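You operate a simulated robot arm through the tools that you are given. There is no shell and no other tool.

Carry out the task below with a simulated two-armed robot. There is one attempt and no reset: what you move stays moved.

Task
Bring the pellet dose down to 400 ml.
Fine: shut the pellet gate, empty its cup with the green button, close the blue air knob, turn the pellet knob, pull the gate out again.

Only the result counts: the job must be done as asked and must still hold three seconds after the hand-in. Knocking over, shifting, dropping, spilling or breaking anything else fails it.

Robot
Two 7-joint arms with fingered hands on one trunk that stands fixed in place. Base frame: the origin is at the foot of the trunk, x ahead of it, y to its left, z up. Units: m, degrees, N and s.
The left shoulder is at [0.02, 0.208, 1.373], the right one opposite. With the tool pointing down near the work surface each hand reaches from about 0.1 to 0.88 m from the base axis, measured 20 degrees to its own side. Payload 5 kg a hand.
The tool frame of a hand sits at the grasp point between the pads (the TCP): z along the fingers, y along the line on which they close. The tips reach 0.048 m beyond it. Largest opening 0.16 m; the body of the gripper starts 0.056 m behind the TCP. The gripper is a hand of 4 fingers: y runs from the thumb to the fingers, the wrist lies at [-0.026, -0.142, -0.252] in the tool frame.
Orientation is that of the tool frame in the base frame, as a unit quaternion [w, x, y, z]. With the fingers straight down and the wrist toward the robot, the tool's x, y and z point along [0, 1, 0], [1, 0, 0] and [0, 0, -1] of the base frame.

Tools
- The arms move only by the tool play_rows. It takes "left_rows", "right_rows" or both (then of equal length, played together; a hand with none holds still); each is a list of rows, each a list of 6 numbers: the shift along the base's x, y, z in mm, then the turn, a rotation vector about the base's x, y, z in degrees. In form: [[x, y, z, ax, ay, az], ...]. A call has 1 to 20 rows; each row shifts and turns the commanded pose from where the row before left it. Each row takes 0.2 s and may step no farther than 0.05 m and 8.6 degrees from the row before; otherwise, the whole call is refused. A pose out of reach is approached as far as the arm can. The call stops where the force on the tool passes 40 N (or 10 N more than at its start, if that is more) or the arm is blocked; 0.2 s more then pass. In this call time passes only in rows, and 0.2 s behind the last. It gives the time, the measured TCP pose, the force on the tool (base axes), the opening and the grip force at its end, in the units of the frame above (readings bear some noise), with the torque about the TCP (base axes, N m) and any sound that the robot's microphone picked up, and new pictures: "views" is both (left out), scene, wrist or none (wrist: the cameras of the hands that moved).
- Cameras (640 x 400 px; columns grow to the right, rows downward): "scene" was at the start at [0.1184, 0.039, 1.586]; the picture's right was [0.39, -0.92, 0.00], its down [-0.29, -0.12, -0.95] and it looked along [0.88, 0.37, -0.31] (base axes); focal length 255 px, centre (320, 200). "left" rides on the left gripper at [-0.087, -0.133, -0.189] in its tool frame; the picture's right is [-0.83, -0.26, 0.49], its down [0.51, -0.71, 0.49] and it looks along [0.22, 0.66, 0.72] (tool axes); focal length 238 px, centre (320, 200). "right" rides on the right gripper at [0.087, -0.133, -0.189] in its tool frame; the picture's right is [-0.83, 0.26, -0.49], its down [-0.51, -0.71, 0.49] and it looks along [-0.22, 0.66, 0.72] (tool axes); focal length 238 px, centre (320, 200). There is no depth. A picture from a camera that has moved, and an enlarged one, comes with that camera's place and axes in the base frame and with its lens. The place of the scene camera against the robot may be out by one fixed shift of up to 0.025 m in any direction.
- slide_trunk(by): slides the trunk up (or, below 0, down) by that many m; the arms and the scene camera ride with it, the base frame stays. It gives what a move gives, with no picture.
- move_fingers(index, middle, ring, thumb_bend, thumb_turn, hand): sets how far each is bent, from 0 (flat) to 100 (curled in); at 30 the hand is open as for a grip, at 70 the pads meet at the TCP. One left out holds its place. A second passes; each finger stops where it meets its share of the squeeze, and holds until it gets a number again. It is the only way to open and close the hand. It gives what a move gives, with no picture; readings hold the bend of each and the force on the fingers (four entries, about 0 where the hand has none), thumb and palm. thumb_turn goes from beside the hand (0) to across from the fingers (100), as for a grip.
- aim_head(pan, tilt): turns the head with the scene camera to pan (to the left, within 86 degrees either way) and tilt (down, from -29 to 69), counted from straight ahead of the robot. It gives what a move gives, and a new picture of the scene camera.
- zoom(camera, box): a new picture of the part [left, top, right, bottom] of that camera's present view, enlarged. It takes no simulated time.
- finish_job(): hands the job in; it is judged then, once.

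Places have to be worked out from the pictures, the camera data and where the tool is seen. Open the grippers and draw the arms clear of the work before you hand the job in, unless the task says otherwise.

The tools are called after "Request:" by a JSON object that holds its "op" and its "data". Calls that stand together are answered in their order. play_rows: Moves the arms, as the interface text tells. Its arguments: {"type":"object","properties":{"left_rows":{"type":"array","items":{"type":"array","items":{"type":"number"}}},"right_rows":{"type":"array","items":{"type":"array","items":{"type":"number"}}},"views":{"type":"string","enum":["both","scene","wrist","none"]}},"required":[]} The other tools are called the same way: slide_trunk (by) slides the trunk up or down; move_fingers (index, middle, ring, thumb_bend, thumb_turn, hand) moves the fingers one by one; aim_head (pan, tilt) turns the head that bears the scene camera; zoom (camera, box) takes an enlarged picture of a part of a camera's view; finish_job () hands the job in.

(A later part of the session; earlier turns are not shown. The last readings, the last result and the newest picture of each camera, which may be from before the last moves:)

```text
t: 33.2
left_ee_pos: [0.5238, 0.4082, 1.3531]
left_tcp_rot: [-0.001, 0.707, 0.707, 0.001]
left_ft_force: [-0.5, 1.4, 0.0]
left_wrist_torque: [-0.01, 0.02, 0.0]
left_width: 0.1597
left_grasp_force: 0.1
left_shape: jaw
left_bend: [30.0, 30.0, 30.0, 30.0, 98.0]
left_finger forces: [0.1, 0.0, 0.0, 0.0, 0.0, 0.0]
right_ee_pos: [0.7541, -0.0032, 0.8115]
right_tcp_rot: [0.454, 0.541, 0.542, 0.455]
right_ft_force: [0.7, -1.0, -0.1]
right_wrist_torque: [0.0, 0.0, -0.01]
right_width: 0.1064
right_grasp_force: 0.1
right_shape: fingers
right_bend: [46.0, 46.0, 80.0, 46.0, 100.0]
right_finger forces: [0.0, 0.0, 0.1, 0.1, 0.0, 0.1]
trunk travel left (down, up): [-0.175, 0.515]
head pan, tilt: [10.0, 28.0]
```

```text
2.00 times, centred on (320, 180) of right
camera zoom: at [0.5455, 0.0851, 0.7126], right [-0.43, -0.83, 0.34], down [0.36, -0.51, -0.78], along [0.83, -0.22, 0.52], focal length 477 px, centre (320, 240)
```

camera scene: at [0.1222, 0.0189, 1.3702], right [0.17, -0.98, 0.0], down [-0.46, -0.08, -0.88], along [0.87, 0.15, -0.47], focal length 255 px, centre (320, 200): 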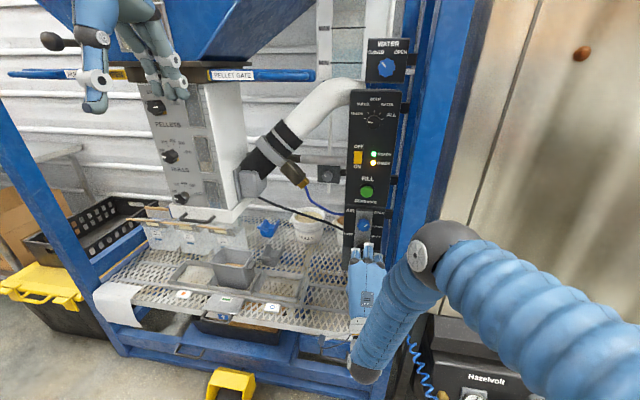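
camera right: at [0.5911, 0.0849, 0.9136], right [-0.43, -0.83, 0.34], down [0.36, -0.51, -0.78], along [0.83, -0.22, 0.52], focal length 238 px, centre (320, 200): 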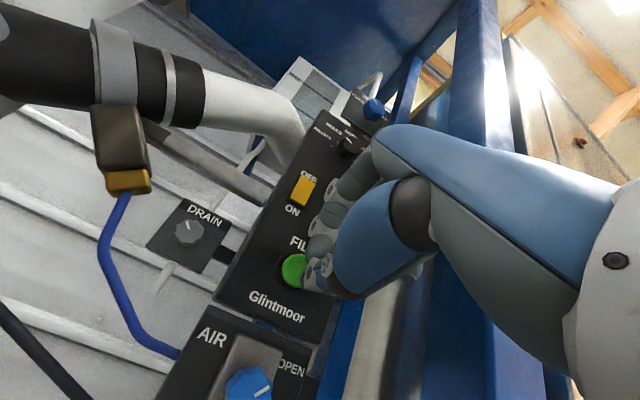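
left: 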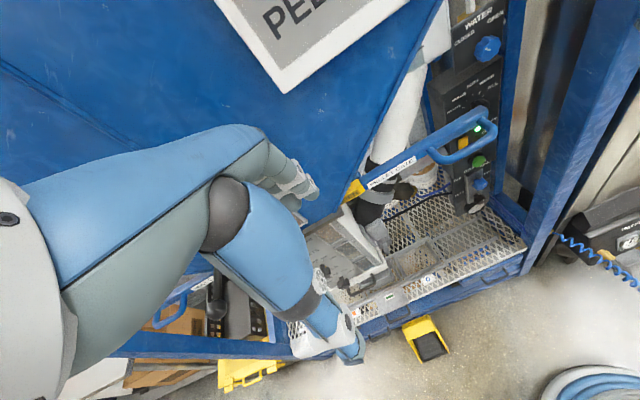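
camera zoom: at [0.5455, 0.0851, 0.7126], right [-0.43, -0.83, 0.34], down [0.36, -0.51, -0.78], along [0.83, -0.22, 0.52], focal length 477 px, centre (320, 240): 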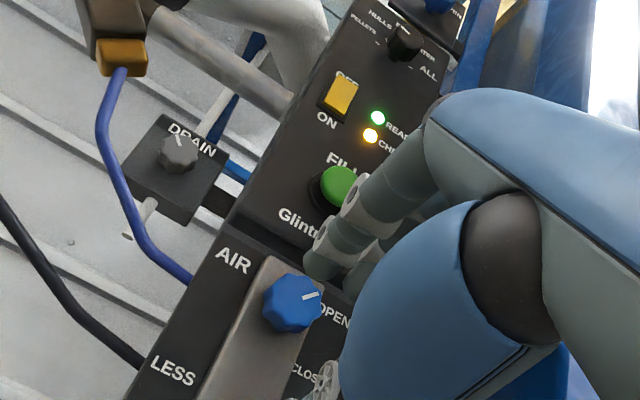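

The knob's cap front is at [0.886, -0.006, 0.863] and its mark points up-right (OPEN), with CLOSED to the lower right. I bring the open hand level with the knob and straighten the pitch to 0°.

Request:
{"op": "play_rows", "data": {"right_rows": [[11, -0.8, 13, 0, -2.5, 0], [11, -0.8, 13, 0, -2.5, 0], [11, -0.8, 13, 0, -2.5, 0], [12, -0.8, 12.5, 0, -2.5, 0]], "views": "both"}}

Request:
{"op": "zoom", "data": {"camera": "right", "box": [200, 120, 440, 320]}}

Request:
{"op": "zoom", "data": {"camera": "scene", "box": [320, 180, 420, 290]}}

```text
t: 34.2
left_ee_pos: [0.5227, 0.4085, 1.354]
left_tcp_rot: [-0.001, 0.707, 0.707, 0.0]
left_ft_force: [0.8, 0.9, 0.4]
left_wrist_torque: [0.01, -0.01, 0.01]
left_width: 0.1595
left_grasp_force: 0.0
left_shape: jaw
left_bend: [30.0, 30.0, 30.0, 30.0, 98.0]
left_finger forces: [0.0, 0.0, 0.0, 0.1, 0.0, 0.2]
right_ee_pos: [0.8004, -0.006, 0.8613]
right_tcp_rot: [0.499, 0.5, 0.501, 0.499]
right_ft_force: [0.1, 0.5, -0.3]
right_wrist_torque: [-0.01, -0.04, 0.0]
right_width: 0.1067
right_grasp_force: 0.0
right_shape: fingers
right_bend: [46.0, 46.0, 80.0, 46.0, 100.0]
right_finger forces: [0.1, 0.0, 0.0, 0.1, 0.0, 0.1]
trunk travel left (down, up): [-0.175, 0.515]
head pan, tilt: [10.0, 28.0]
camera scene: at [0.1223, 0.0188, 1.3701], right [0.17, -0.98, 0.0], down [-0.46, -0.08, -0.88], along [0.87, 0.15, -0.47], focal length 255 px, centre (320, 200)
camera right: at [0.6096, 0.0811, 0.7291], right [-0.49, -0.83, 0.26], down [0.49, -0.51, -0.71], along [0.72, -0.22, 0.66], focal length 238 px, centre (320, 200)
```

scene: 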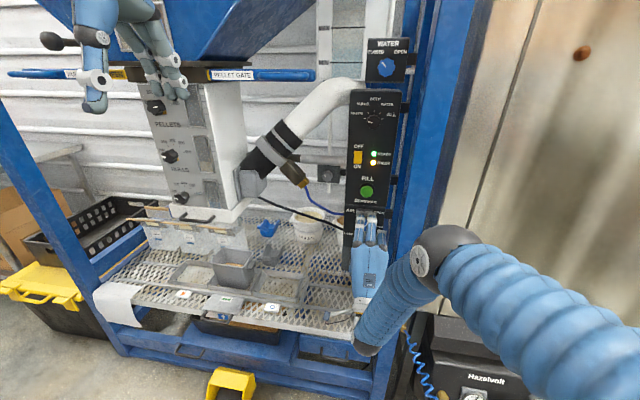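
right: 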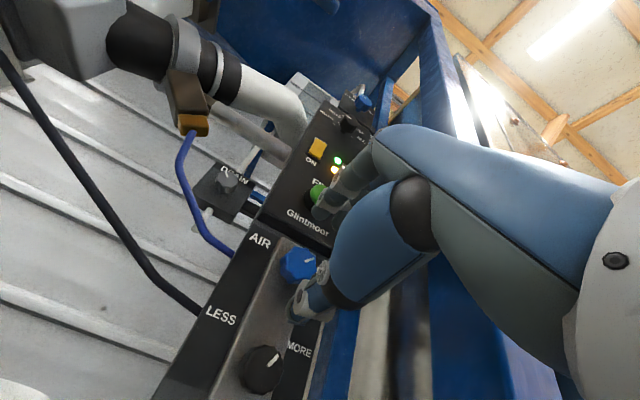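

```text
2.00 times, centred on (320, 220) of right
camera zoom: at [0.6096, 0.0811, 0.7291], right [-0.49, -0.83, 0.26], down [0.49, -0.51, -0.71], along [0.72, -0.22, 0.66], focal length 477 px, centre (320, 160)
```

zoom: 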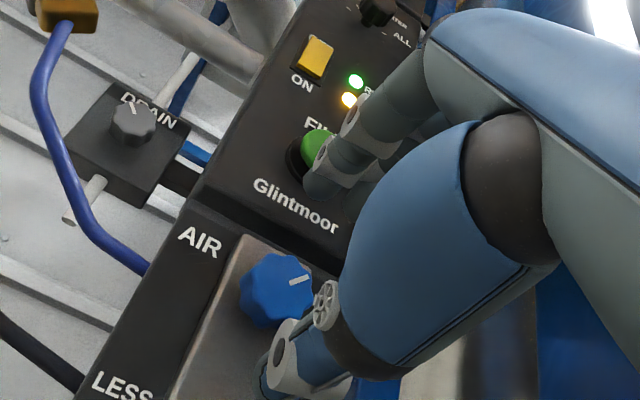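

```text
3.64 times, centred on (370, 235) of scene
camera zoom: at [0.1223, 0.0188, 1.3701], right [0.17, -0.98, 0.0], down [-0.46, -0.08, -0.88], along [0.87, 0.15, -0.47], focal length 927 px, centre (138, 73)
```

zoom: 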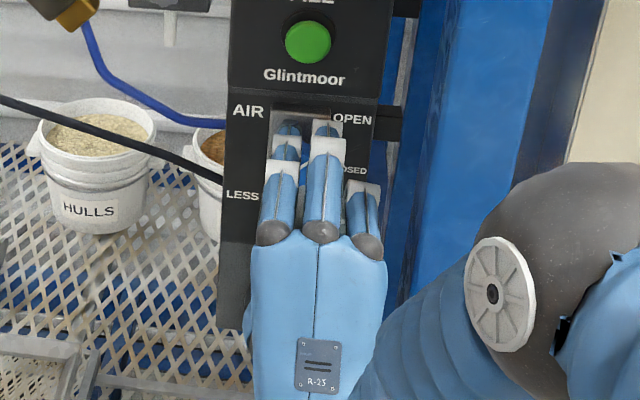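

The view matches the computed alignment (knob 85 mm ahead on the tool axis). To leave arm reach for the roll, I back off, raise the hand 0.1 m and lower the trunk another 0.1 m.

Request:
{"op": "play_rows", "data": {"right_rows": [[-24, 0, 25, 0, 0, 0], [-24, 0, 25, 0, 0, 0], [0, 0, 25, 0, 0, 0], [0, 0, 25, 0, 0, 0]], "views": "none"}}

Request:
{"op": "slide_trunk", "data": {"by": -0.1}}

Request:
{"op": "play_rows", "data": {"right_rows": [[12, 0, 0, 0, 0, 0], [12, 0, 0, 0, 0, 0]], "views": "both"}}

```text
t: 35.2
left_ee_pos: [0.5245, 0.4069, 1.3541]
left_tcp_rot: [0.0, 0.707, 0.707, 0.0]
left_ft_force: [0.0, -0.1, -1.5]
left_wrist_torque: [0.02, -0.04, 0.03]
left_width: 0.1595
left_grasp_force: 0.1
left_shape: jaw
left_bend: [30.0, 30.0, 30.0, 30.0, 98.0]
left_finger forces: [0.1, 0.0, 0.1, 0.0, 0.1, 0.0]
right_ee_pos: [0.7943, 0.0004, 0.9612]
right_tcp_rot: [0.5, 0.5, 0.5, 0.5]
right_ft_force: [-0.5, -0.5, -0.5]
right_wrist_torque: [0.02, 0.01, -0.02]
right_width: 0.1067
right_grasp_force: 0.1
right_shape: fingers
right_bend: [46.0, 46.0, 80.0, 46.0, 100.0]
right_finger forces: [0.0, 0.0, 0.0, 0.0, 0.0, 0.1]
right hand out of reach, approached as far as the arm can: row 1, 2
trunk travel left (down, up): [-0.175, 0.515]
head pan, tilt: [10.0, 28.0]
```

```text
t: 36.5
left_ee_pos: [0.5238, 0.4067, 1.2541]
left_tcp_rot: [0.0, 0.708, 0.707, 0.0]
left_ft_force: [0.0, -0.6, 0.4]
left_wrist_torque: [0.02, -0.02, -0.02]
left_width: 0.1597
left_grasp_force: 0.2
left_shape: jaw
left_bend: [30.0, 30.0, 30.0, 30.0, 98.0]
left_finger forces: [0.0, 0.0, 0.1, 0.0, 0.1, 0.0]
right_ee_pos: [0.7948, 0.0009, 0.8619]
right_tcp_rot: [0.5, 0.5, 0.5, 0.5]
right_ft_force: [-0.6, -1.2, -0.2]
right_wrist_torque: [-0.02, 0.04, 0.03]
right_width: 0.1068
right_grasp_force: 0.2
right_shape: fingers
right_bend: [46.0, 46.0, 80.0, 46.0, 100.0]
right_finger forces: [0.1, 0.0, 0.1, 0.0, 0.0, 0.0]
trunk travel left (down, up): [-0.075, 0.615]
head pan, tilt: [10.0, 28.0]
```

```text
t: 37.1
left_ee_pos: [0.5249, 0.4077, 1.2538]
left_tcp_rot: [0.0, 0.708, 0.706, 0.0]
left_ft_force: [-0.5, -0.3, -0.4]
left_wrist_torque: [-0.02, 0.01, -0.03]
left_width: 0.1596
left_grasp_force: 0.1
left_shape: jaw
left_bend: [30.0, 30.0, 30.0, 30.0, 98.0]
left_finger forces: [0.0, 0.1, 0.0, 0.1, 0.0, 0.0]
right_ee_pos: [0.8183, 0.0019, 0.8612]
right_tcp_rot: [0.5, 0.5, 0.5, 0.499]
right_ft_force: [0.5, -0.3, 0.6]
right_wrist_torque: [0.03, -0.01, 0.02]
right_width: 0.1066
right_grasp_force: 0.0
right_shape: fingers
right_bend: [46.0, 46.0, 80.0, 46.0, 100.0]
right_finger forces: [0.1, 0.0, 0.0, 0.0, 0.1, 0.0]
trunk travel left (down, up): [-0.075, 0.615]
head pan, tilt: [10.0, 28.0]
camera scene: at [0.1223, 0.0188, 1.2701], right [0.17, -0.98, 0.0], down [-0.46, -0.08, -0.88], along [0.87, 0.15, -0.47], focal length 255 px, centre (320, 200)
camera right: at [0.63, 0.089, 0.7272], right [-0.49, -0.83, 0.26], down [0.49, -0.51, -0.71], along [0.72, -0.22, 0.65], focal length 238 px, centre (320, 200)
```

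scene: 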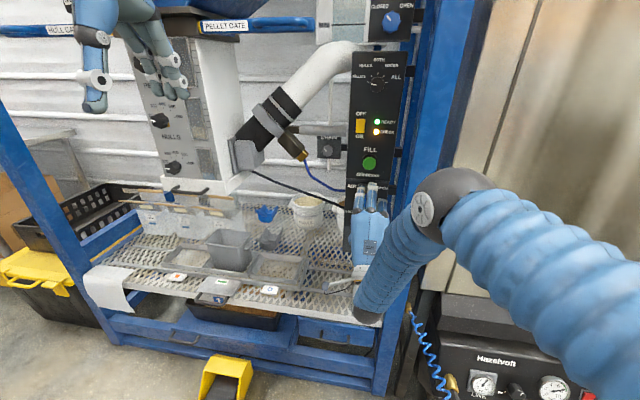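
right: 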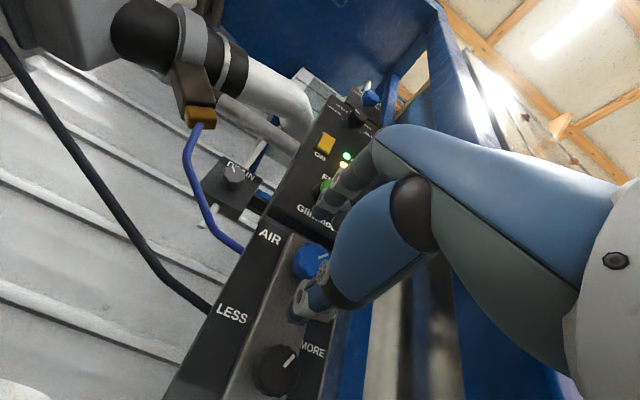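

The TCP sits at [0.818, 0.002, 0.861]; the knob axis is at y = -0.006, z = 0.863. I correct sideways and slide the open fingers over the knob.

Request:
{"op": "play_rows", "data": {"right_rows": [[4, -8.4, 2, 0, 0, 0], [10, 0, 0, 0, 0, 0], [10, 0, 0, 0, 0, 0], [10, 0, 0, 0, 0, 0]], "views": "wrist"}}

Request:
{"op": "zoom", "data": {"camera": "right", "box": [200, 160, 440, 360]}}

Request:
{"op": "zoom", "data": {"camera": "scene", "box": [320, 140, 420, 260]}}

```text
t: 38.1
left_ee_pos: [0.5239, 0.4066, 1.254]
left_tcp_rot: [0.001, 0.706, 0.708, 0.0]
left_ft_force: [0.0, -0.1, 0.7]
left_wrist_torque: [-0.02, 0.0, 0.01]
left_width: 0.1596
left_grasp_force: 0.0
left_shape: jaw
left_bend: [30.0, 30.0, 30.0, 30.0, 98.0]
left_finger forces: [0.0, 0.0, 0.0, 0.0, 0.1, 0.0]
right_ee_pos: [0.8522, -0.0058, 0.8627]
right_tcp_rot: [0.499, 0.5, 0.501, 0.5]
right_ft_force: [0.8, 0.6, 0.5]
right_wrist_torque: [-0.02, 0.0, 0.04]
right_width: 0.1068
right_grasp_force: 0.0
right_shape: fingers
right_bend: [46.0, 46.0, 80.0, 46.0, 100.0]
right_finger forces: [0.0, 0.1, 0.1, 0.0, 0.1, 0.0]
trunk travel left (down, up): [-0.075, 0.615]
head pan, tilt: [10.0, 28.0]
camera right: at [0.6634, 0.0807, 0.7293], right [-0.49, -0.83, 0.26], down [0.49, -0.51, -0.71], along [0.72, -0.22, 0.66], focal length 238 px, centre (320, 200)
```

right: 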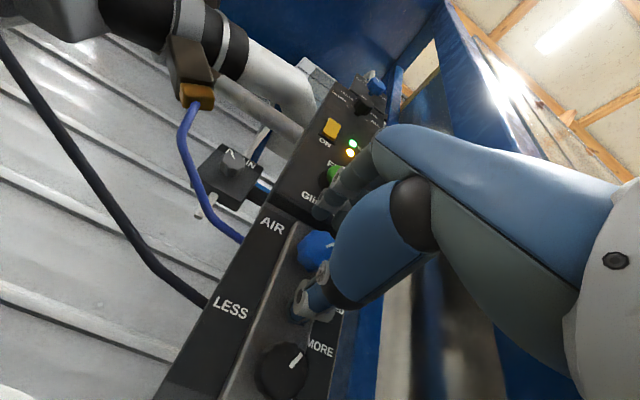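

```text
2.00 times, centred on (320, 260) of right
camera zoom: at [0.6634, 0.0807, 0.7293], right [-0.49, -0.83, 0.26], down [0.49, -0.51, -0.71], along [0.72, -0.22, 0.66], focal length 477 px, centre (320, 80)
```

zoom: 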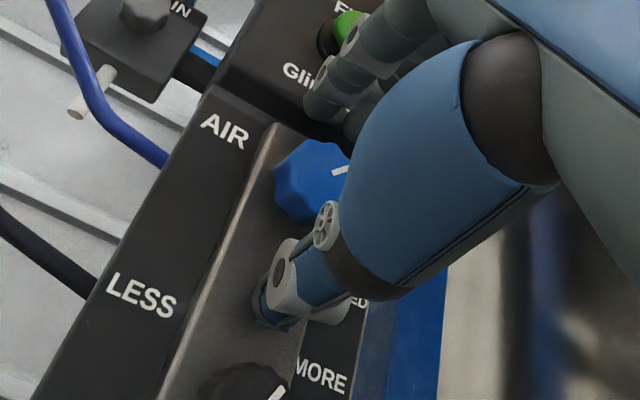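

```text
3.33 times, centred on (370, 200) of scene
camera zoom: at [0.1223, 0.0188, 1.2701], right [0.17, -0.98, 0.0], down [-0.46, -0.08, -0.88], along [0.87, 0.15, -0.47], focal length 850 px, centre (153, 200)
```

zoom: 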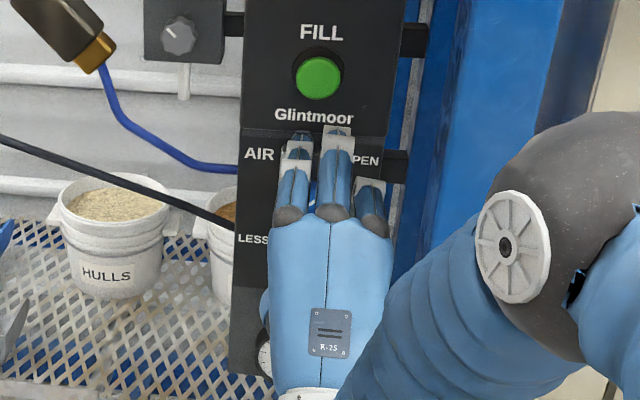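

The knob sits between the two fingers and the thumb, and nothing else is touching. I close index, middle and thumb on it.

Request:
{"op": "move_fingers", "data": {"hand": "right", "index": 70, "middle": 70, "thumb_bend": 70}}

Request:
{"op": "zoom", "data": {"camera": "right", "box": [200, 160, 440, 360]}}

Request:
{"op": "zoom", "data": {"camera": "scene", "box": [320, 140, 420, 260]}}

```text
t: 39.1
left_ee_pos: [0.5232, 0.4073, 1.254]
left_tcp_rot: [0.0, 0.708, 0.707, 0.0]
left_ft_force: [0.1, -0.2, -0.7]
left_wrist_torque: [-0.02, -0.01, -0.04]
left_width: 0.1597
left_grasp_force: 0.2
left_shape: jaw
left_bend: [30.0, 30.0, 30.0, 30.0, 98.0]
left_finger forces: [0.0, 0.0, 0.0, 0.1, 0.0, 0.0]
right_ee_pos: [0.8534, -0.0075, 0.8622]
right_tcp_rot: [0.5, 0.5, 0.501, 0.5]
right_ft_force: [1.3, -0.4, 0.5]
right_wrist_torque: [0.02, -0.05, -0.07]
right_width: 0.0503
right_grasp_force: 16.6
right_shape: fingers
right_bend: [61.0, 65.0, 80.0, 62.0, 100.0]
right_finger forces: [8.3, 7.7, 0.0, 0.0, 16.5, 0.0]
trunk travel left (down, up): [-0.075, 0.615]
head pan, tilt: [10.0, 28.0]
```

```text
2.00 times, centred on (320, 260) of right
camera zoom: at [0.6635, 0.0807, 0.7297], right [-0.49, -0.83, 0.26], down [0.49, -0.51, -0.71], along [0.72, -0.22, 0.66], focal length 477 px, centre (320, 80)
```

zoom: 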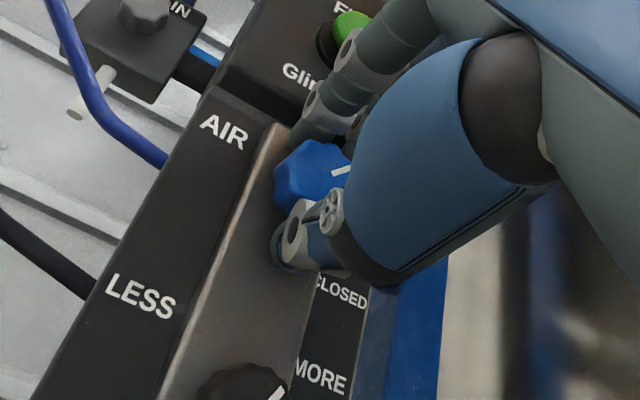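

```text
3.33 times, centred on (370, 200) of scene
camera zoom: at [0.1222, 0.0187, 1.2701], right [0.17, -0.98, 0.0], down [-0.46, -0.08, -0.88], along [0.87, 0.15, -0.47], focal length 850 px, centre (153, 200)
```

zoom: 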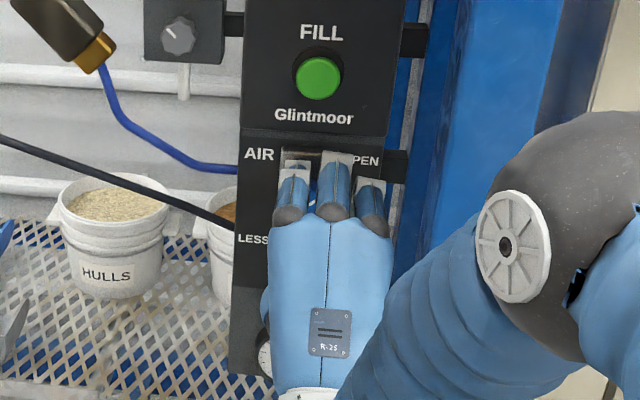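

The knob is held evenly (8 + 8 N against 16.5 N, width 0.05) with no net force on the arm. I start the clockwise turn about the knob axis (+x), 20° first.

Request:
{"op": "play_rows", "data": {"right_rows": [[0, 0, 0, 5, 0, 0], [0, 0, 0, 5, 0, 0], [0, 0, 0, 5, 0, 0], [0, 0, 0, 5, 0, 0]], "views": "wrist"}}

Request:
{"op": "zoom", "data": {"camera": "right", "box": [200, 160, 440, 360]}}

```text
t: 40.1
left_ee_pos: [0.526, 0.4078, 1.2534]
left_tcp_rot: [0.001, 0.707, 0.707, 0.0]
left_ft_force: [-0.2, -0.4, -0.3]
left_wrist_torque: [-0.02, -0.01, 0.02]
left_width: 0.1596
left_grasp_force: 0.0
left_shape: jaw
left_bend: [30.0, 30.0, 30.0, 30.0, 98.0]
left_finger forces: [0.0, 0.0, 0.0, 0.1, 0.0, 0.1]
right_ee_pos: [0.8524, -0.007, 0.8626]
right_tcp_rot: [0.405, 0.58, 0.405, 0.579]
right_ft_force: [4.7, -2.0, -2.9]
right_wrist_torque: [-0.03, 0.13, -0.1]
right_width: 0.0506
right_grasp_force: 15.9
right_shape: fingers
right_bend: [61.0, 65.0, 80.0, 62.0, 100.0]
right_finger forces: [7.2, 7.3, 0.0, 0.1, 17.4, 0.0]
trunk travel left (down, up): [-0.075, 0.615]
head pan, tilt: [10.0, 28.0]
camera right: at [0.6632, 0.1209, 0.7677], right [-0.49, -0.87, -0.04], down [0.49, -0.23, -0.84], along [0.72, -0.43, 0.54], focal length 238 px, centre (320, 200)
```

right: 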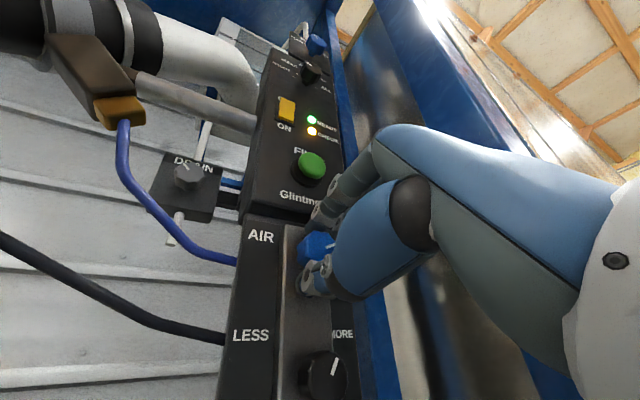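

```text
2.00 times, centred on (320, 260) of right
camera zoom: at [0.6632, 0.1209, 0.7677], right [-0.49, -0.87, -0.04], down [0.49, -0.23, -0.84], along [0.72, -0.43, 0.54], focal length 477 px, centre (320, 80)
```

zoom: 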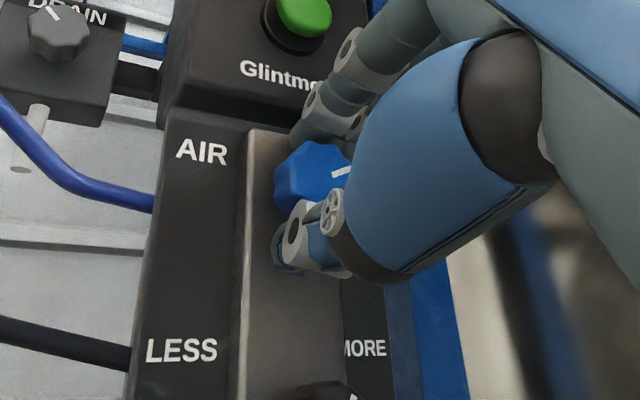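

The white mark keeps its place relative to the fingers, so the knob turns with the hand. I continue another 25° and watch for torque or a change in the gauge.

Request:
{"op": "play_rows", "data": {"right_rows": [[0, 0, 0, 5, 0, 0], [0, 0, 0, 5, 0, 0], [0, 0, 0, 5, 0, 0], [0, 0, 0, 5, 0, 0], [0, 0, 0, 5, 0, 0]], "views": "both"}}

Request:
{"op": "zoom", "data": {"camera": "right", "box": [200, 160, 440, 360]}}

Request:
{"op": "zoom", "data": {"camera": "scene", "box": [320, 120, 420, 280]}}

```text
t: 41.4
left_ee_pos: [0.5244, 0.4068, 1.2517]
left_tcp_rot: [0.0, 0.707, 0.708, 0.0]
left_ft_force: [-0.1, 0.1, -0.1]
left_wrist_torque: [-0.04, 0.03, 0.02]
left_width: 0.1598
left_grasp_force: 0.1
left_shape: jaw
left_bend: [30.0, 30.0, 30.0, 30.0, 98.0]
left_finger forces: [0.1, 0.1, 0.0, 0.1, 0.0, 0.1]
right_ee_pos: [0.8522, -0.0065, 0.8625]
right_tcp_rot: [0.27, 0.653, 0.27, 0.654]
right_ft_force: [8.9, -0.7, -4.9]
right_wrist_torque: [-0.01, 0.19, -0.08]
right_width: 0.0508
right_grasp_force: 16.3
right_shape: fingers
right_bend: [61.0, 65.0, 80.0, 62.0, 100.0]
right_finger forces: [6.8, 7.6, 0.0, 0.0, 17.7, 0.0]
trunk travel left (down, up): [-0.075, 0.615]
head pan, tilt: [10.0, 28.0]
camera scene: at [0.1232, 0.0188, 1.27], right [0.17, -0.98, 0.0], down [-0.46, -0.08, -0.88], along [0.87, 0.15, -0.47], focal length 255 px, centre (320, 200)
camera right: at [0.6631, 0.1491, 0.8299], right [-0.49, -0.77, -0.41], down [0.49, 0.14, -0.86], along [0.72, -0.62, 0.31], focal length 238 px, centre (320, 200)
```

scene: 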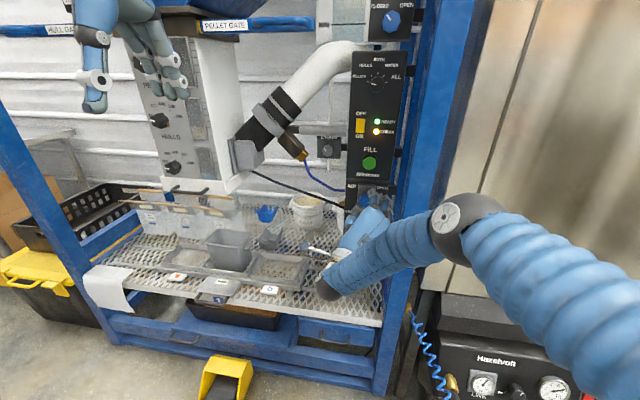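
right: 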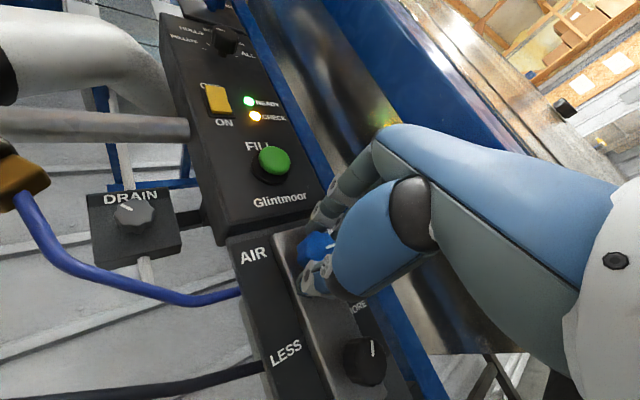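

```text
2.00 times, centred on (320, 260) of right
camera zoom: at [0.6631, 0.1491, 0.8299], right [-0.49, -0.77, -0.41], down [0.49, 0.14, -0.86], along [0.72, -0.62, 0.31], focal length 477 px, centre (320, 80)
```

zoom: 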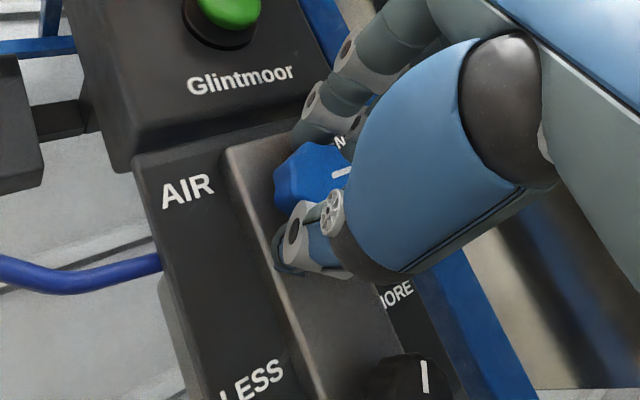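

```text
2.50 times, centred on (370, 200) of scene
camera zoom: at [0.1232, 0.0188, 1.27], right [0.17, -0.98, 0.0], down [-0.46, -0.08, -0.88], along [0.87, 0.15, -0.47], focal length 638 px, centre (195, 200)
```

zoom: 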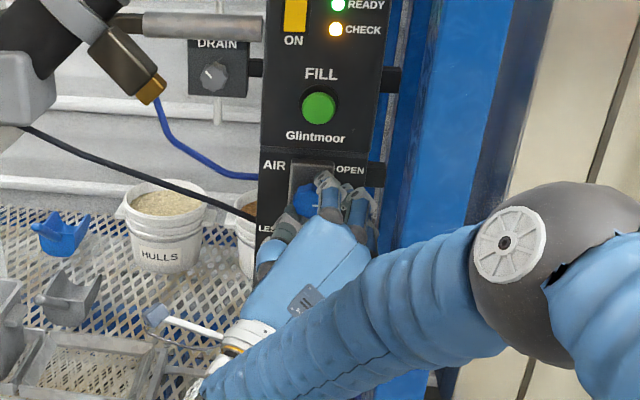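

The knob has turned 45° with hardly any torque. From the label positions (OPEN about 30° above the knob's level, CLOSED about 30° below), CLOSED should be a full quarter turn, so I continue clockwise.

Request:
{"op": "play_rows", "data": {"right_rows": [[0, 0, 0, 5, 0, 0], [0, 0, 0, 5, 0, 0], [0, 0, 0, 5, 0, 0], [0, 0, 0, 5, 0, 0], [0, 0, 0, 5, 0, 0]], "views": "wrist"}}

Request:
{"op": "zoom", "data": {"camera": "right", "box": [200, 160, 440, 360]}}

```text
t: 42.5
left_ee_pos: [0.5249, 0.4079, 1.2537]
left_tcp_rot: [0.0, 0.707, 0.707, 0.0]
left_ft_force: [-0.3, 0.0, -0.7]
left_wrist_torque: [-0.04, -0.04, 0.01]
left_width: 0.1596
left_grasp_force: 0.0
left_shape: jaw
left_bend: [30.0, 30.0, 30.0, 30.0, 98.0]
left_finger forces: [0.0, 0.0, 0.0, 0.1, 0.0, 0.1]
right_ee_pos: [0.852, -0.0068, 0.862]
right_tcp_rot: [0.122, 0.697, 0.121, 0.696]
right_ft_force: [-0.9, 1.2, -8.3]
right_wrist_torque: [-0.01, 0.35, 0.08]
right_width: 0.0504
right_grasp_force: 16.8
right_shape: fingers
right_bend: [62.0, 65.0, 80.0, 62.0, 100.0]
right_finger forces: [6.5, 9.1, 0.1, 0.0, 19.0, 0.0]
trunk travel left (down, up): [-0.075, 0.615]
head pan, tilt: [10.0, 28.0]
camera right: at [0.6636, 0.1481, 0.8985], right [-0.49, -0.53, -0.7], down [0.49, 0.49, -0.72], along [0.72, -0.69, 0.02], focal length 238 px, centre (320, 200)
```

right: 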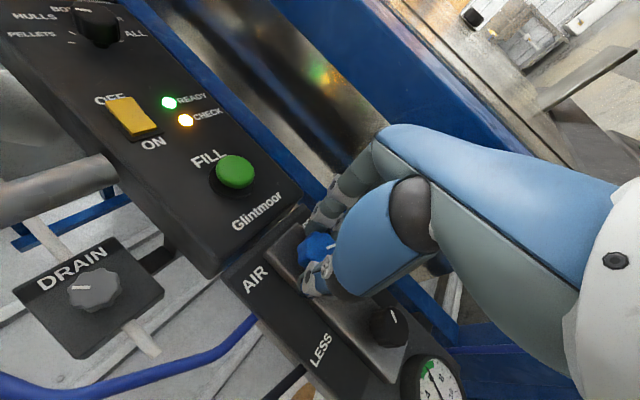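

```text
2.00 times, centred on (320, 260) of right
camera zoom: at [0.6636, 0.1481, 0.8985], right [-0.49, -0.53, -0.7], down [0.49, 0.49, -0.72], along [0.72, -0.69, 0.02], focal length 477 px, centre (320, 80)
```

zoom: 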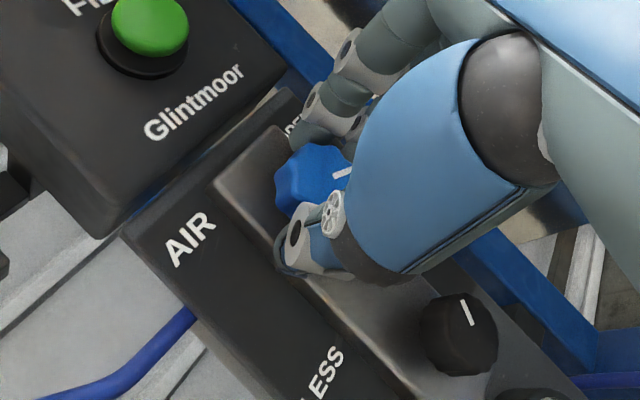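

It has turned 70° and the mark still moves with the hand; the gauge has come into view at the lower right. I read it and turn the last 20°.

Request:
{"op": "zoom", "data": {"camera": "right", "box": [360, 300, 500, 400]}}

Request:
{"op": "play_rows", "data": {"right_rows": [[0, 0, 0, 5, 0, 0], [0, 0, 0, 5, 0, 0], [0, 0, 0, 5, 0, 0], [0, 0, 0, 5, 0, 0]], "views": "wrist"}}

Request:
{"op": "zoom", "data": {"camera": "right", "box": [200, 160, 520, 400]}}

```text
4.00 times, centred on (430, 350) of right
camera zoom: at [0.6636, 0.1481, 0.8985], right [-0.49, -0.53, -0.7], down [0.49, 0.49, -0.72], along [0.72, -0.69, 0.02], focal length 953 px, centre (-120, -400)
```

zoom: 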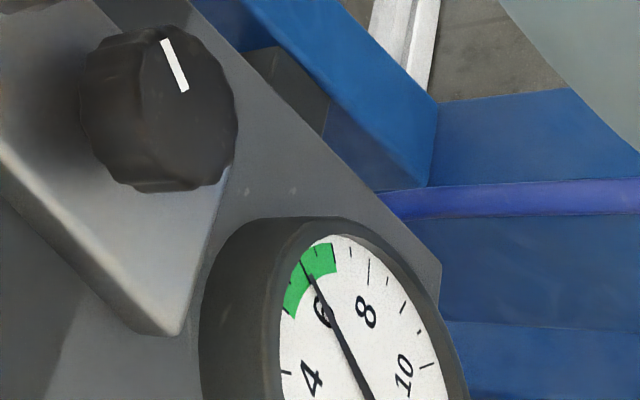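

```text
t: 43.5
left_ee_pos: [0.525, 0.4075, 1.2536]
left_tcp_rot: [-0.001, 0.707, 0.707, -0.001]
left_ft_force: [0.4, 0.0, 0.1]
left_wrist_torque: [0.02, 0.04, -0.01]
left_width: 0.1596
left_grasp_force: 0.0
left_shape: jaw
left_bend: [30.0, 30.0, 30.0, 30.0, 98.0]
left_finger forces: [0.0, 0.0, 0.0, 0.0, 0.0, 0.1]
right_ee_pos: [0.8529, -0.007, 0.8633]
right_tcp_rot: [0.0, 0.708, -0.001, 0.707]
right_ft_force: [2.4, 5.2, -9.5]
right_wrist_torque: [0.02, 0.44, 0.12]
right_width: 0.0502
right_grasp_force: 17.7
right_shape: fingers
right_bend: [62.0, 65.0, 80.0, 62.0, 100.0]
right_finger forces: [6.5, 9.6, 0.0, 0.0, 18.6, 0.0]
trunk travel left (down, up): [-0.075, 0.615]
head pan, tilt: [10.0, 28.0]
camera right: at [0.6635, 0.1264, 0.9488], right [-0.49, -0.26, -0.83], down [0.49, 0.71, -0.51], along [0.72, -0.66, -0.22], focal length 238 px, centre (320, 200)
```

right: 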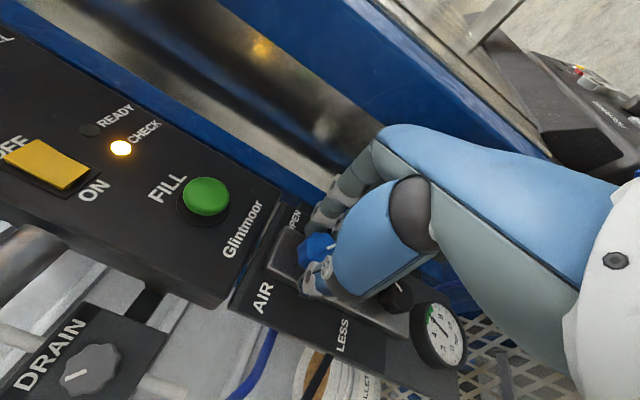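

```text
1.67 times, centred on (360, 280) of right
camera zoom: at [0.6635, 0.1264, 0.9488], right [-0.49, -0.26, -0.83], down [0.49, 0.71, -0.51], along [0.72, -0.66, -0.22], focal length 397 px, centre (253, 67)
```

zoom: 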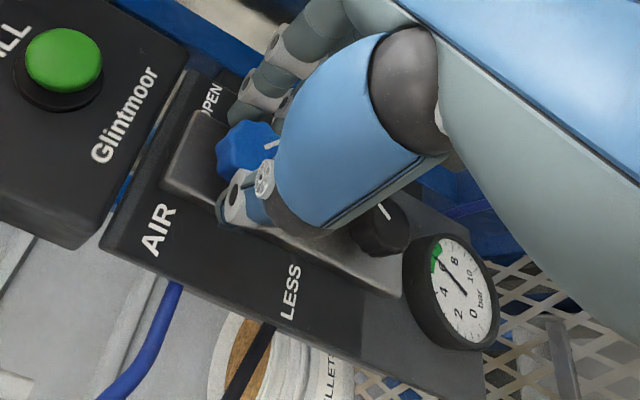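

At 90° the READY light has gone out, which fits the air being shut off. I check the gauge, and test a few more degrees for the stop.

Request:
{"op": "play_rows", "data": {"right_rows": [[0, 0, 0, 2, 0, 0], [0, 0, 0, 2, 0, 0]], "views": "both"}}

Request:
{"op": "zoom", "data": {"camera": "right", "box": [260, 200, 500, 380]}}

Request:
{"op": "zoom", "data": {"camera": "scene", "box": [320, 40, 420, 280]}}

```text
t: 44.1
left_ee_pos: [0.5259, 0.4084, 1.252]
left_tcp_rot: [-0.001, 0.707, 0.707, -0.001]
left_ft_force: [-1.0, -0.6, -0.1]
left_wrist_torque: [-0.02, -0.01, 0.0]
left_width: 0.1596
left_grasp_force: 0.1
left_shape: jaw
left_bend: [30.0, 30.0, 30.0, 30.0, 98.0]
left_finger forces: [0.1, 0.0, 0.0, 0.1, 0.0, 0.1]
right_ee_pos: [0.8516, -0.0072, 0.8614]
right_tcp_rot: [-0.025, 0.707, -0.025, 0.707]
right_ft_force: [4.9, 3.6, -9.6]
right_wrist_torque: [-0.08, 0.35, 0.19]
right_width: 0.0507
right_grasp_force: 17.3
right_shape: fingers
right_bend: [62.0, 65.0, 80.0, 62.0, 100.0]
right_finger forces: [6.1, 9.7, 0.0, 0.0, 19.2, 0.0]
trunk travel left (down, up): [-0.075, 0.615]
head pan, tilt: [10.0, 28.0]
camera scene: at [0.1231, 0.0191, 1.27], right [0.17, -0.98, 0.0], down [-0.46, -0.08, -0.88], along [0.87, 0.15, -0.47], focal length 255 px, centre (320, 200)
camera right: at [0.6634, 0.12, 0.9576], right [-0.49, -0.2, -0.85], down [0.49, 0.74, -0.46], along [0.72, -0.64, -0.26], focal length 238 px, centre (320, 200)
```

scene: 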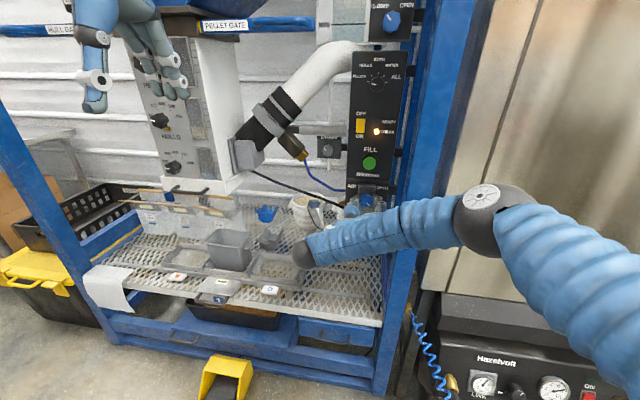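
right: 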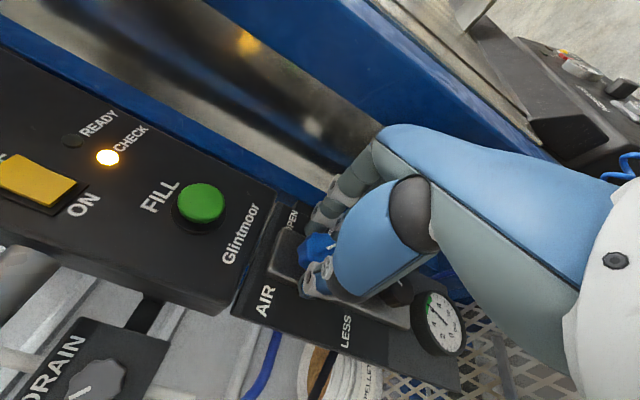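

```text
2.22 times, centred on (380, 290) of right
camera zoom: at [0.6634, 0.12, 0.9576], right [-0.49, -0.2, -0.85], down [0.49, 0.74, -0.46], along [0.72, -0.64, -0.26], focal length 530 px, centre (187, 0)
```

zoom: 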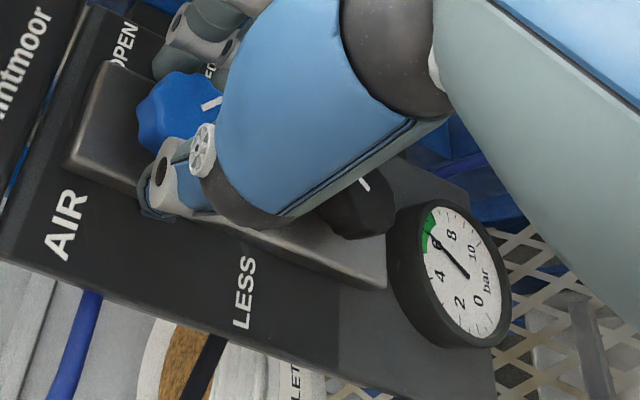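

```text
1.67 times, centred on (370, 160) of scene
camera zoom: at [0.1231, 0.0191, 1.27], right [0.17, -0.98, 0.0], down [-0.46, -0.08, -0.88], along [0.87, 0.15, -0.47], focal length 425 px, centre (237, 267)
```

zoom: 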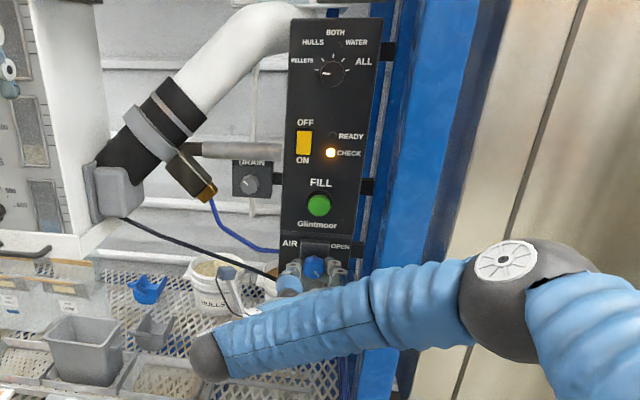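

READY stays dark and CHECK lit; the gauge reads supply pressure. I release the knob carefully and check where its mark ended up.

Request:
{"op": "move_fingers", "data": {"hand": "right", "index": 46, "middle": 46, "thumb_bend": 46}}

Request:
{"op": "play_rows", "data": {"right_rows": [[-10, 0, 0, 0, 0, 0], [-12, 0, 0, 0, 0, 0], [-12, 0, 0, 0, 0, 0], [-12, 0, 0, 0, 0, 0]], "views": "both"}}

Request:
{"op": "zoom", "data": {"camera": "right", "box": [200, 160, 440, 360]}}

Request:
{"op": "zoom", "data": {"camera": "scene", "box": [330, 160, 410, 240]}}

```text
t: 45.1
left_ee_pos: [0.5237, 0.4079, 1.2536]
left_tcp_rot: [0.001, 0.708, 0.707, 0.0]
left_ft_force: [-0.8, -0.3, 0.0]
left_wrist_torque: [0.01, -0.03, 0.02]
left_width: 0.1595
left_grasp_force: 0.1
left_shape: jaw
left_bend: [30.0, 30.0, 30.0, 30.0, 98.0]
left_finger forces: [0.1, 0.2, 0.1, 0.0, 0.0, 0.0]
right_ee_pos: [0.8518, -0.0069, 0.8624]
right_tcp_rot: [-0.025, 0.707, -0.026, 0.706]
right_ft_force: [0.5, 0.5, 1.0]
right_wrist_torque: [0.0, 0.03, -0.03]
right_width: 0.1065
right_grasp_force: 0.1
right_shape: fingers
right_bend: [46.0, 46.0, 80.0, 46.0, 100.0]
right_finger forces: [0.0, 0.0, 0.0, 0.0, 0.0, 0.0]
trunk travel left (down, up): [-0.075, 0.615]
head pan, tilt: [10.0, 28.0]
```

```text
t: 46.1
left_ee_pos: [0.5247, 0.407, 1.2518]
left_tcp_rot: [0.0, 0.707, 0.707, 0.0]
left_ft_force: [0.3, -0.3, -0.2]
left_wrist_torque: [0.02, 0.03, -0.01]
left_width: 0.1598
left_grasp_force: 0.0
left_shape: jaw
left_bend: [30.0, 30.0, 30.0, 30.0, 98.0]
left_finger forces: [0.0, 0.0, 0.0, 0.1, 0.1, 0.0]
right_ee_pos: [0.8074, -0.006, 0.8623]
right_tcp_rot: [-0.026, 0.707, -0.024, 0.707]
right_ft_force: [3.8, 4.1, 0.3]
right_wrist_torque: [0.04, -0.1, 0.12]
right_width: 0.1067
right_grasp_force: 2.7
right_shape: fingers
right_bend: [46.0, 47.0, 80.0, 46.0, 100.0]
right_finger forces: [0.0, 5.1, 0.0, 0.0, 0.0, 0.1]
trunk travel left (down, up): [-0.075, 0.615]
head pan, tilt: [10.0, 28.0]
camera scene: at [0.1224, 0.0194, 1.2701], right [0.17, -0.98, 0.0], down [-0.46, -0.08, -0.88], along [0.87, 0.15, -0.47], focal length 255 px, centre (320, 200)
camera right: at [0.6171, 0.1211, 0.9584], right [-0.49, -0.2, -0.85], down [0.49, 0.74, -0.46], along [0.72, -0.64, -0.26], focal length 238 px, centre (320, 200)
```

scene: 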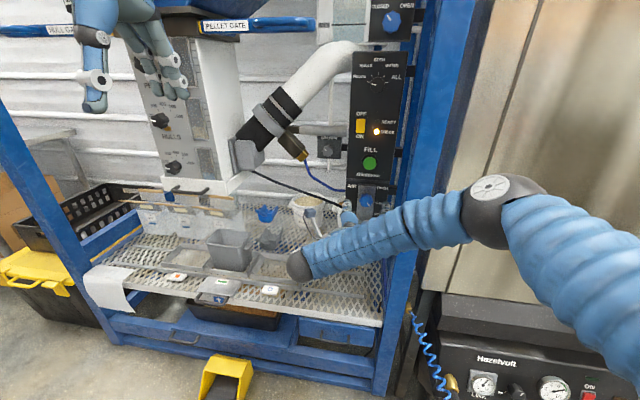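
right: 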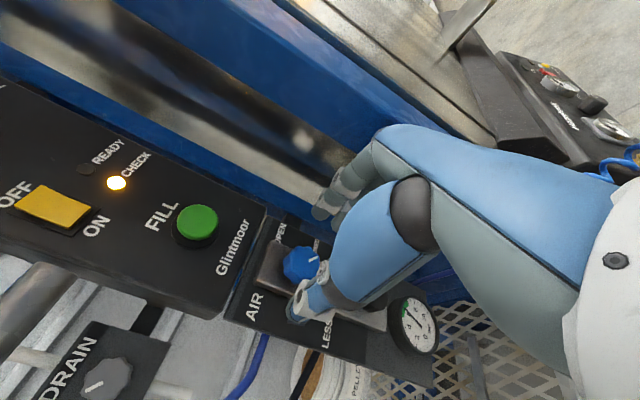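

```text
2.00 times, centred on (320, 260) of right
camera zoom: at [0.6171, 0.1211, 0.9584], right [-0.49, -0.2, -0.85], down [0.49, 0.74, -0.46], along [0.72, -0.64, -0.26], focal length 477 px, centre (320, 80)
```

zoom: 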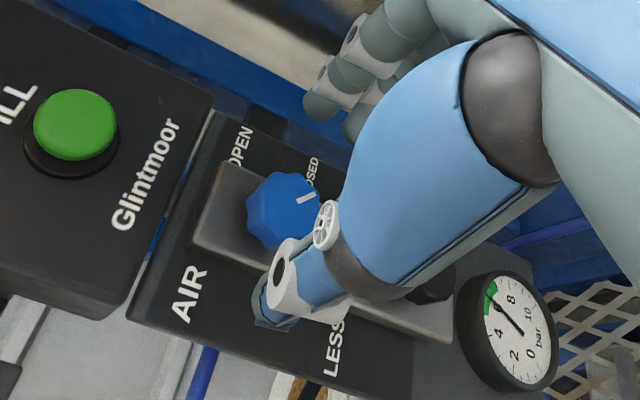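

```text
5.00 times, centred on (370, 200) of scene
camera zoom: at [0.1224, 0.0194, 1.2701], right [0.17, -0.98, 0.0], down [-0.46, -0.08, -0.88], along [0.87, 0.15, -0.47], focal length 1275 px, centre (70, 200)
```

zoom: 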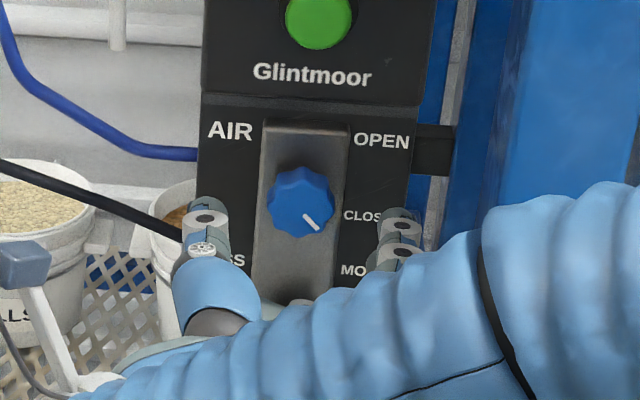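

The air knob's mark now points down-right at CLOSED and READY is off. The middle finger brushes something on the right (5 N), so I shift the hand 20 mm left and then draw back while rolling it upright again.

Request:
{"op": "play_rows", "data": {"right_rows": [[0, 10, 0, 0, 0, 0], [0, 10, 0, 0, 0, 0], [-10, 5, 0, 0, 0, 0], [-10, 5, 0, 0, 0, 0]], "views": "both"}}

```text
t: 47.1
left_ee_pos: [0.5242, 0.4074, 1.2524]
left_tcp_rot: [-0.001, 0.708, 0.706, 0.0]
left_ft_force: [-0.2, -0.3, -0.1]
left_wrist_torque: [-0.02, 0.01, -0.05]
left_width: 0.1595
left_grasp_force: 0.0
left_shape: jaw
left_bend: [30.0, 30.0, 30.0, 30.0, 98.0]
left_finger forces: [0.0, 0.0, 0.0, 0.0, 0.0, 0.0]
right_ee_pos: [0.7844, 0.0228, 0.8637]
right_tcp_rot: [-0.025, 0.707, -0.025, 0.706]
right_ft_force: [-0.2, 0.3, 1.0]
right_wrist_torque: [0.02, 0.02, 0.01]
right_width: 0.1064
right_grasp_force: 0.1
right_shape: fingers
right_bend: [46.0, 46.0, 80.0, 46.0, 100.0]
right_finger forces: [0.0, 0.0, 0.1, 0.0, 0.1, 0.0]
trunk travel left (down, up): [-0.075, 0.615]
head pan, tilt: [10.0, 28.0]
camera scene: at [0.122, 0.0189, 1.2701], right [0.17, -0.98, 0.0], down [-0.46, -0.08, -0.88], along [0.87, 0.15, -0.47], focal length 255 px, centre (320, 200)
camera right: at [0.5959, 0.1492, 0.9589], right [-0.49, -0.2, -0.85], down [0.49, 0.74, -0.46], along [0.72, -0.64, -0.26], focal length 238 px, centre (320, 200)
```

scene: 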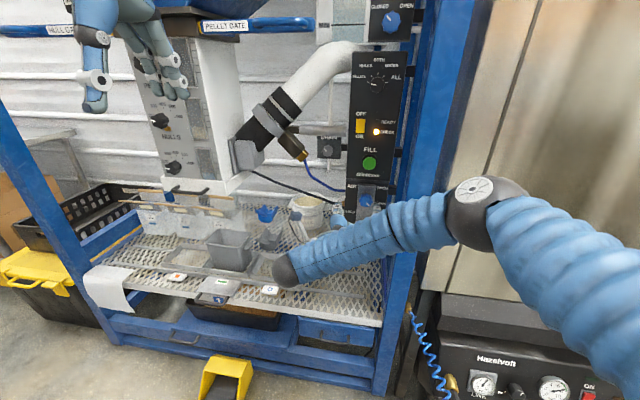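
right: 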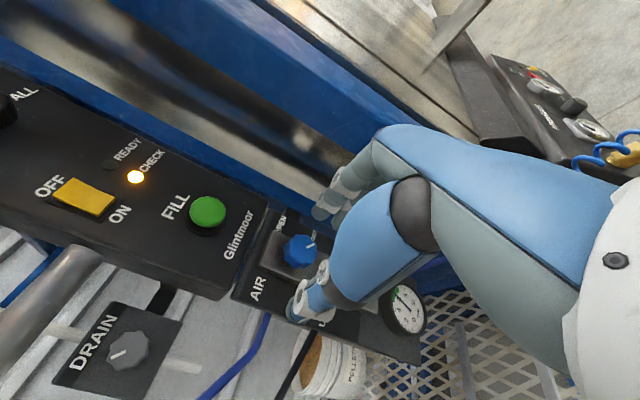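

The hand is free. I unroll it to upright while easing back, then pitch it down again for later use on the gate.

Request:
{"op": "play_rows", "data": {"right_rows": [[-2, 0, 2, -8.5, 0, 0], [-2, 0, 2, -8.5, 0, 0], [-2, 0, 2, -8.5, 0, 0], [-2, 0, 2, -8.5, 0, 0], [-2, 0, 2, -8.5, 0, 0], [-2, 0, 2, -8.5, 0, 0], [-2, 0, 2, -8.5, 0, 0], [-2, 0, 2, -8.5, 0, 0], [-2, 0, 2, -8.5, 0, 0], [-2, 0, 2, -8.5, 0, 0], [-2, 0, 2, -8.5, 0, 0]], "views": "none"}}

Request:
{"op": "play_rows", "data": {"right_rows": [[-12, 0, 5, 0, 6, 0], [-12, 0, 5, 0, 6, 0], [-12, 0, 5, 0, 6, 0], [-12, 0, 5, 0, 6, 0], [-12, 0, 5, 0, 6, 0]], "views": "both"}}

```text
t: 49.5
left_ee_pos: [0.5235, 0.4069, 1.252]
left_tcp_rot: [0.0, 0.707, 0.707, 0.0]
left_ft_force: [-0.2, 0.5, -0.5]
left_wrist_torque: [0.0, -0.03, -0.01]
left_width: 0.1596
left_grasp_force: 0.2
left_shape: jaw
left_bend: [30.0, 30.0, 30.0, 30.0, 98.0]
left_finger forces: [0.1, 0.1, 0.0, 0.1, 0.1, 0.0]
right_ee_pos: [0.7903, 0.0188, 0.8882]
right_tcp_rot: [0.498, 0.501, 0.499, 0.502]
right_ft_force: [-1.0, 0.4, 0.2]
right_wrist_torque: [0.01, 0.0, 0.03]
right_width: 0.1065
right_grasp_force: 0.1
right_shape: fingers
right_bend: [46.0, 46.0, 80.0, 46.0, 100.0]
right_finger forces: [0.0, 0.1, 0.1, 0.0, 0.0, 0.1]
right hand out of reach, approached as far as the arm can: row 6, 7, 8, 10
trunk travel left (down, up): [-0.075, 0.615]
head pan, tilt: [10.0, 28.0]
```

```text
t: 50.8
left_ee_pos: [0.5237, 0.407, 1.2533]
left_tcp_rot: [0.0, 0.707, 0.707, 0.0]
left_ft_force: [-0.7, -0.2, 1.1]
left_wrist_torque: [0.0, -0.05, -0.01]
left_width: 0.1594
left_grasp_force: 0.0
left_shape: jaw
left_bend: [30.0, 30.0, 30.0, 30.0, 98.0]
left_finger forces: [0.0, 0.0, 0.0, 0.1, 0.1, 0.0]
right_ee_pos: [0.729, 0.019, 0.913]
right_tcp_rot: [0.351, 0.615, 0.611, 0.355]
right_ft_force: [-0.4, 0.0, 0.2]
right_wrist_torque: [0.0, -0.12, -0.02]
right_width: 0.1068
right_grasp_force: 0.0
right_shape: fingers
right_bend: [46.0, 46.0, 80.0, 46.0, 100.0]
right_finger forces: [0.1, 0.0, 0.1, 0.1, 0.0, 0.1]
trunk travel left (down, up): [-0.075, 0.615]
head pan, tilt: [10.0, 28.0]
camera scene: at [0.1214, 0.0187, 1.2702], right [0.17, -0.98, 0.0], down [-0.46, -0.08, -0.88], along [0.87, 0.15, -0.47], focal length 255 px, centre (320, 200)
camera right: at [0.499, 0.1085, 0.8937], right [-0.29, -0.84, 0.46], down [0.07, -0.5, -0.86], along [0.95, -0.22, 0.2], focal length 238 px, centre (320, 200)
```

scene: 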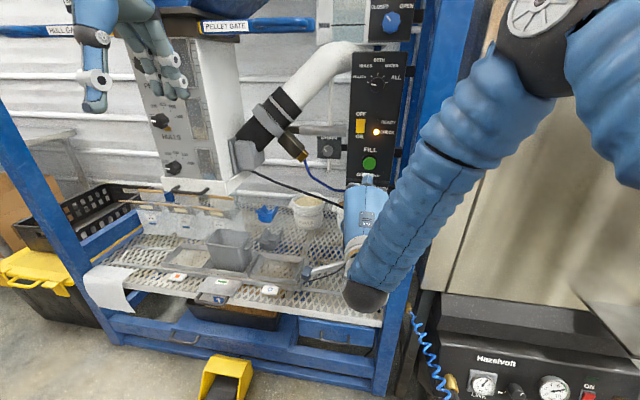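
right: 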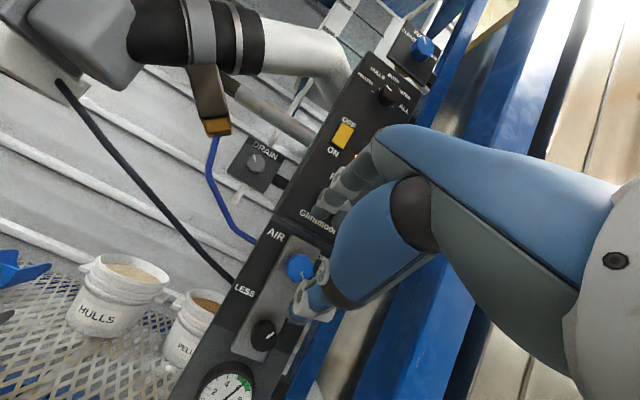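

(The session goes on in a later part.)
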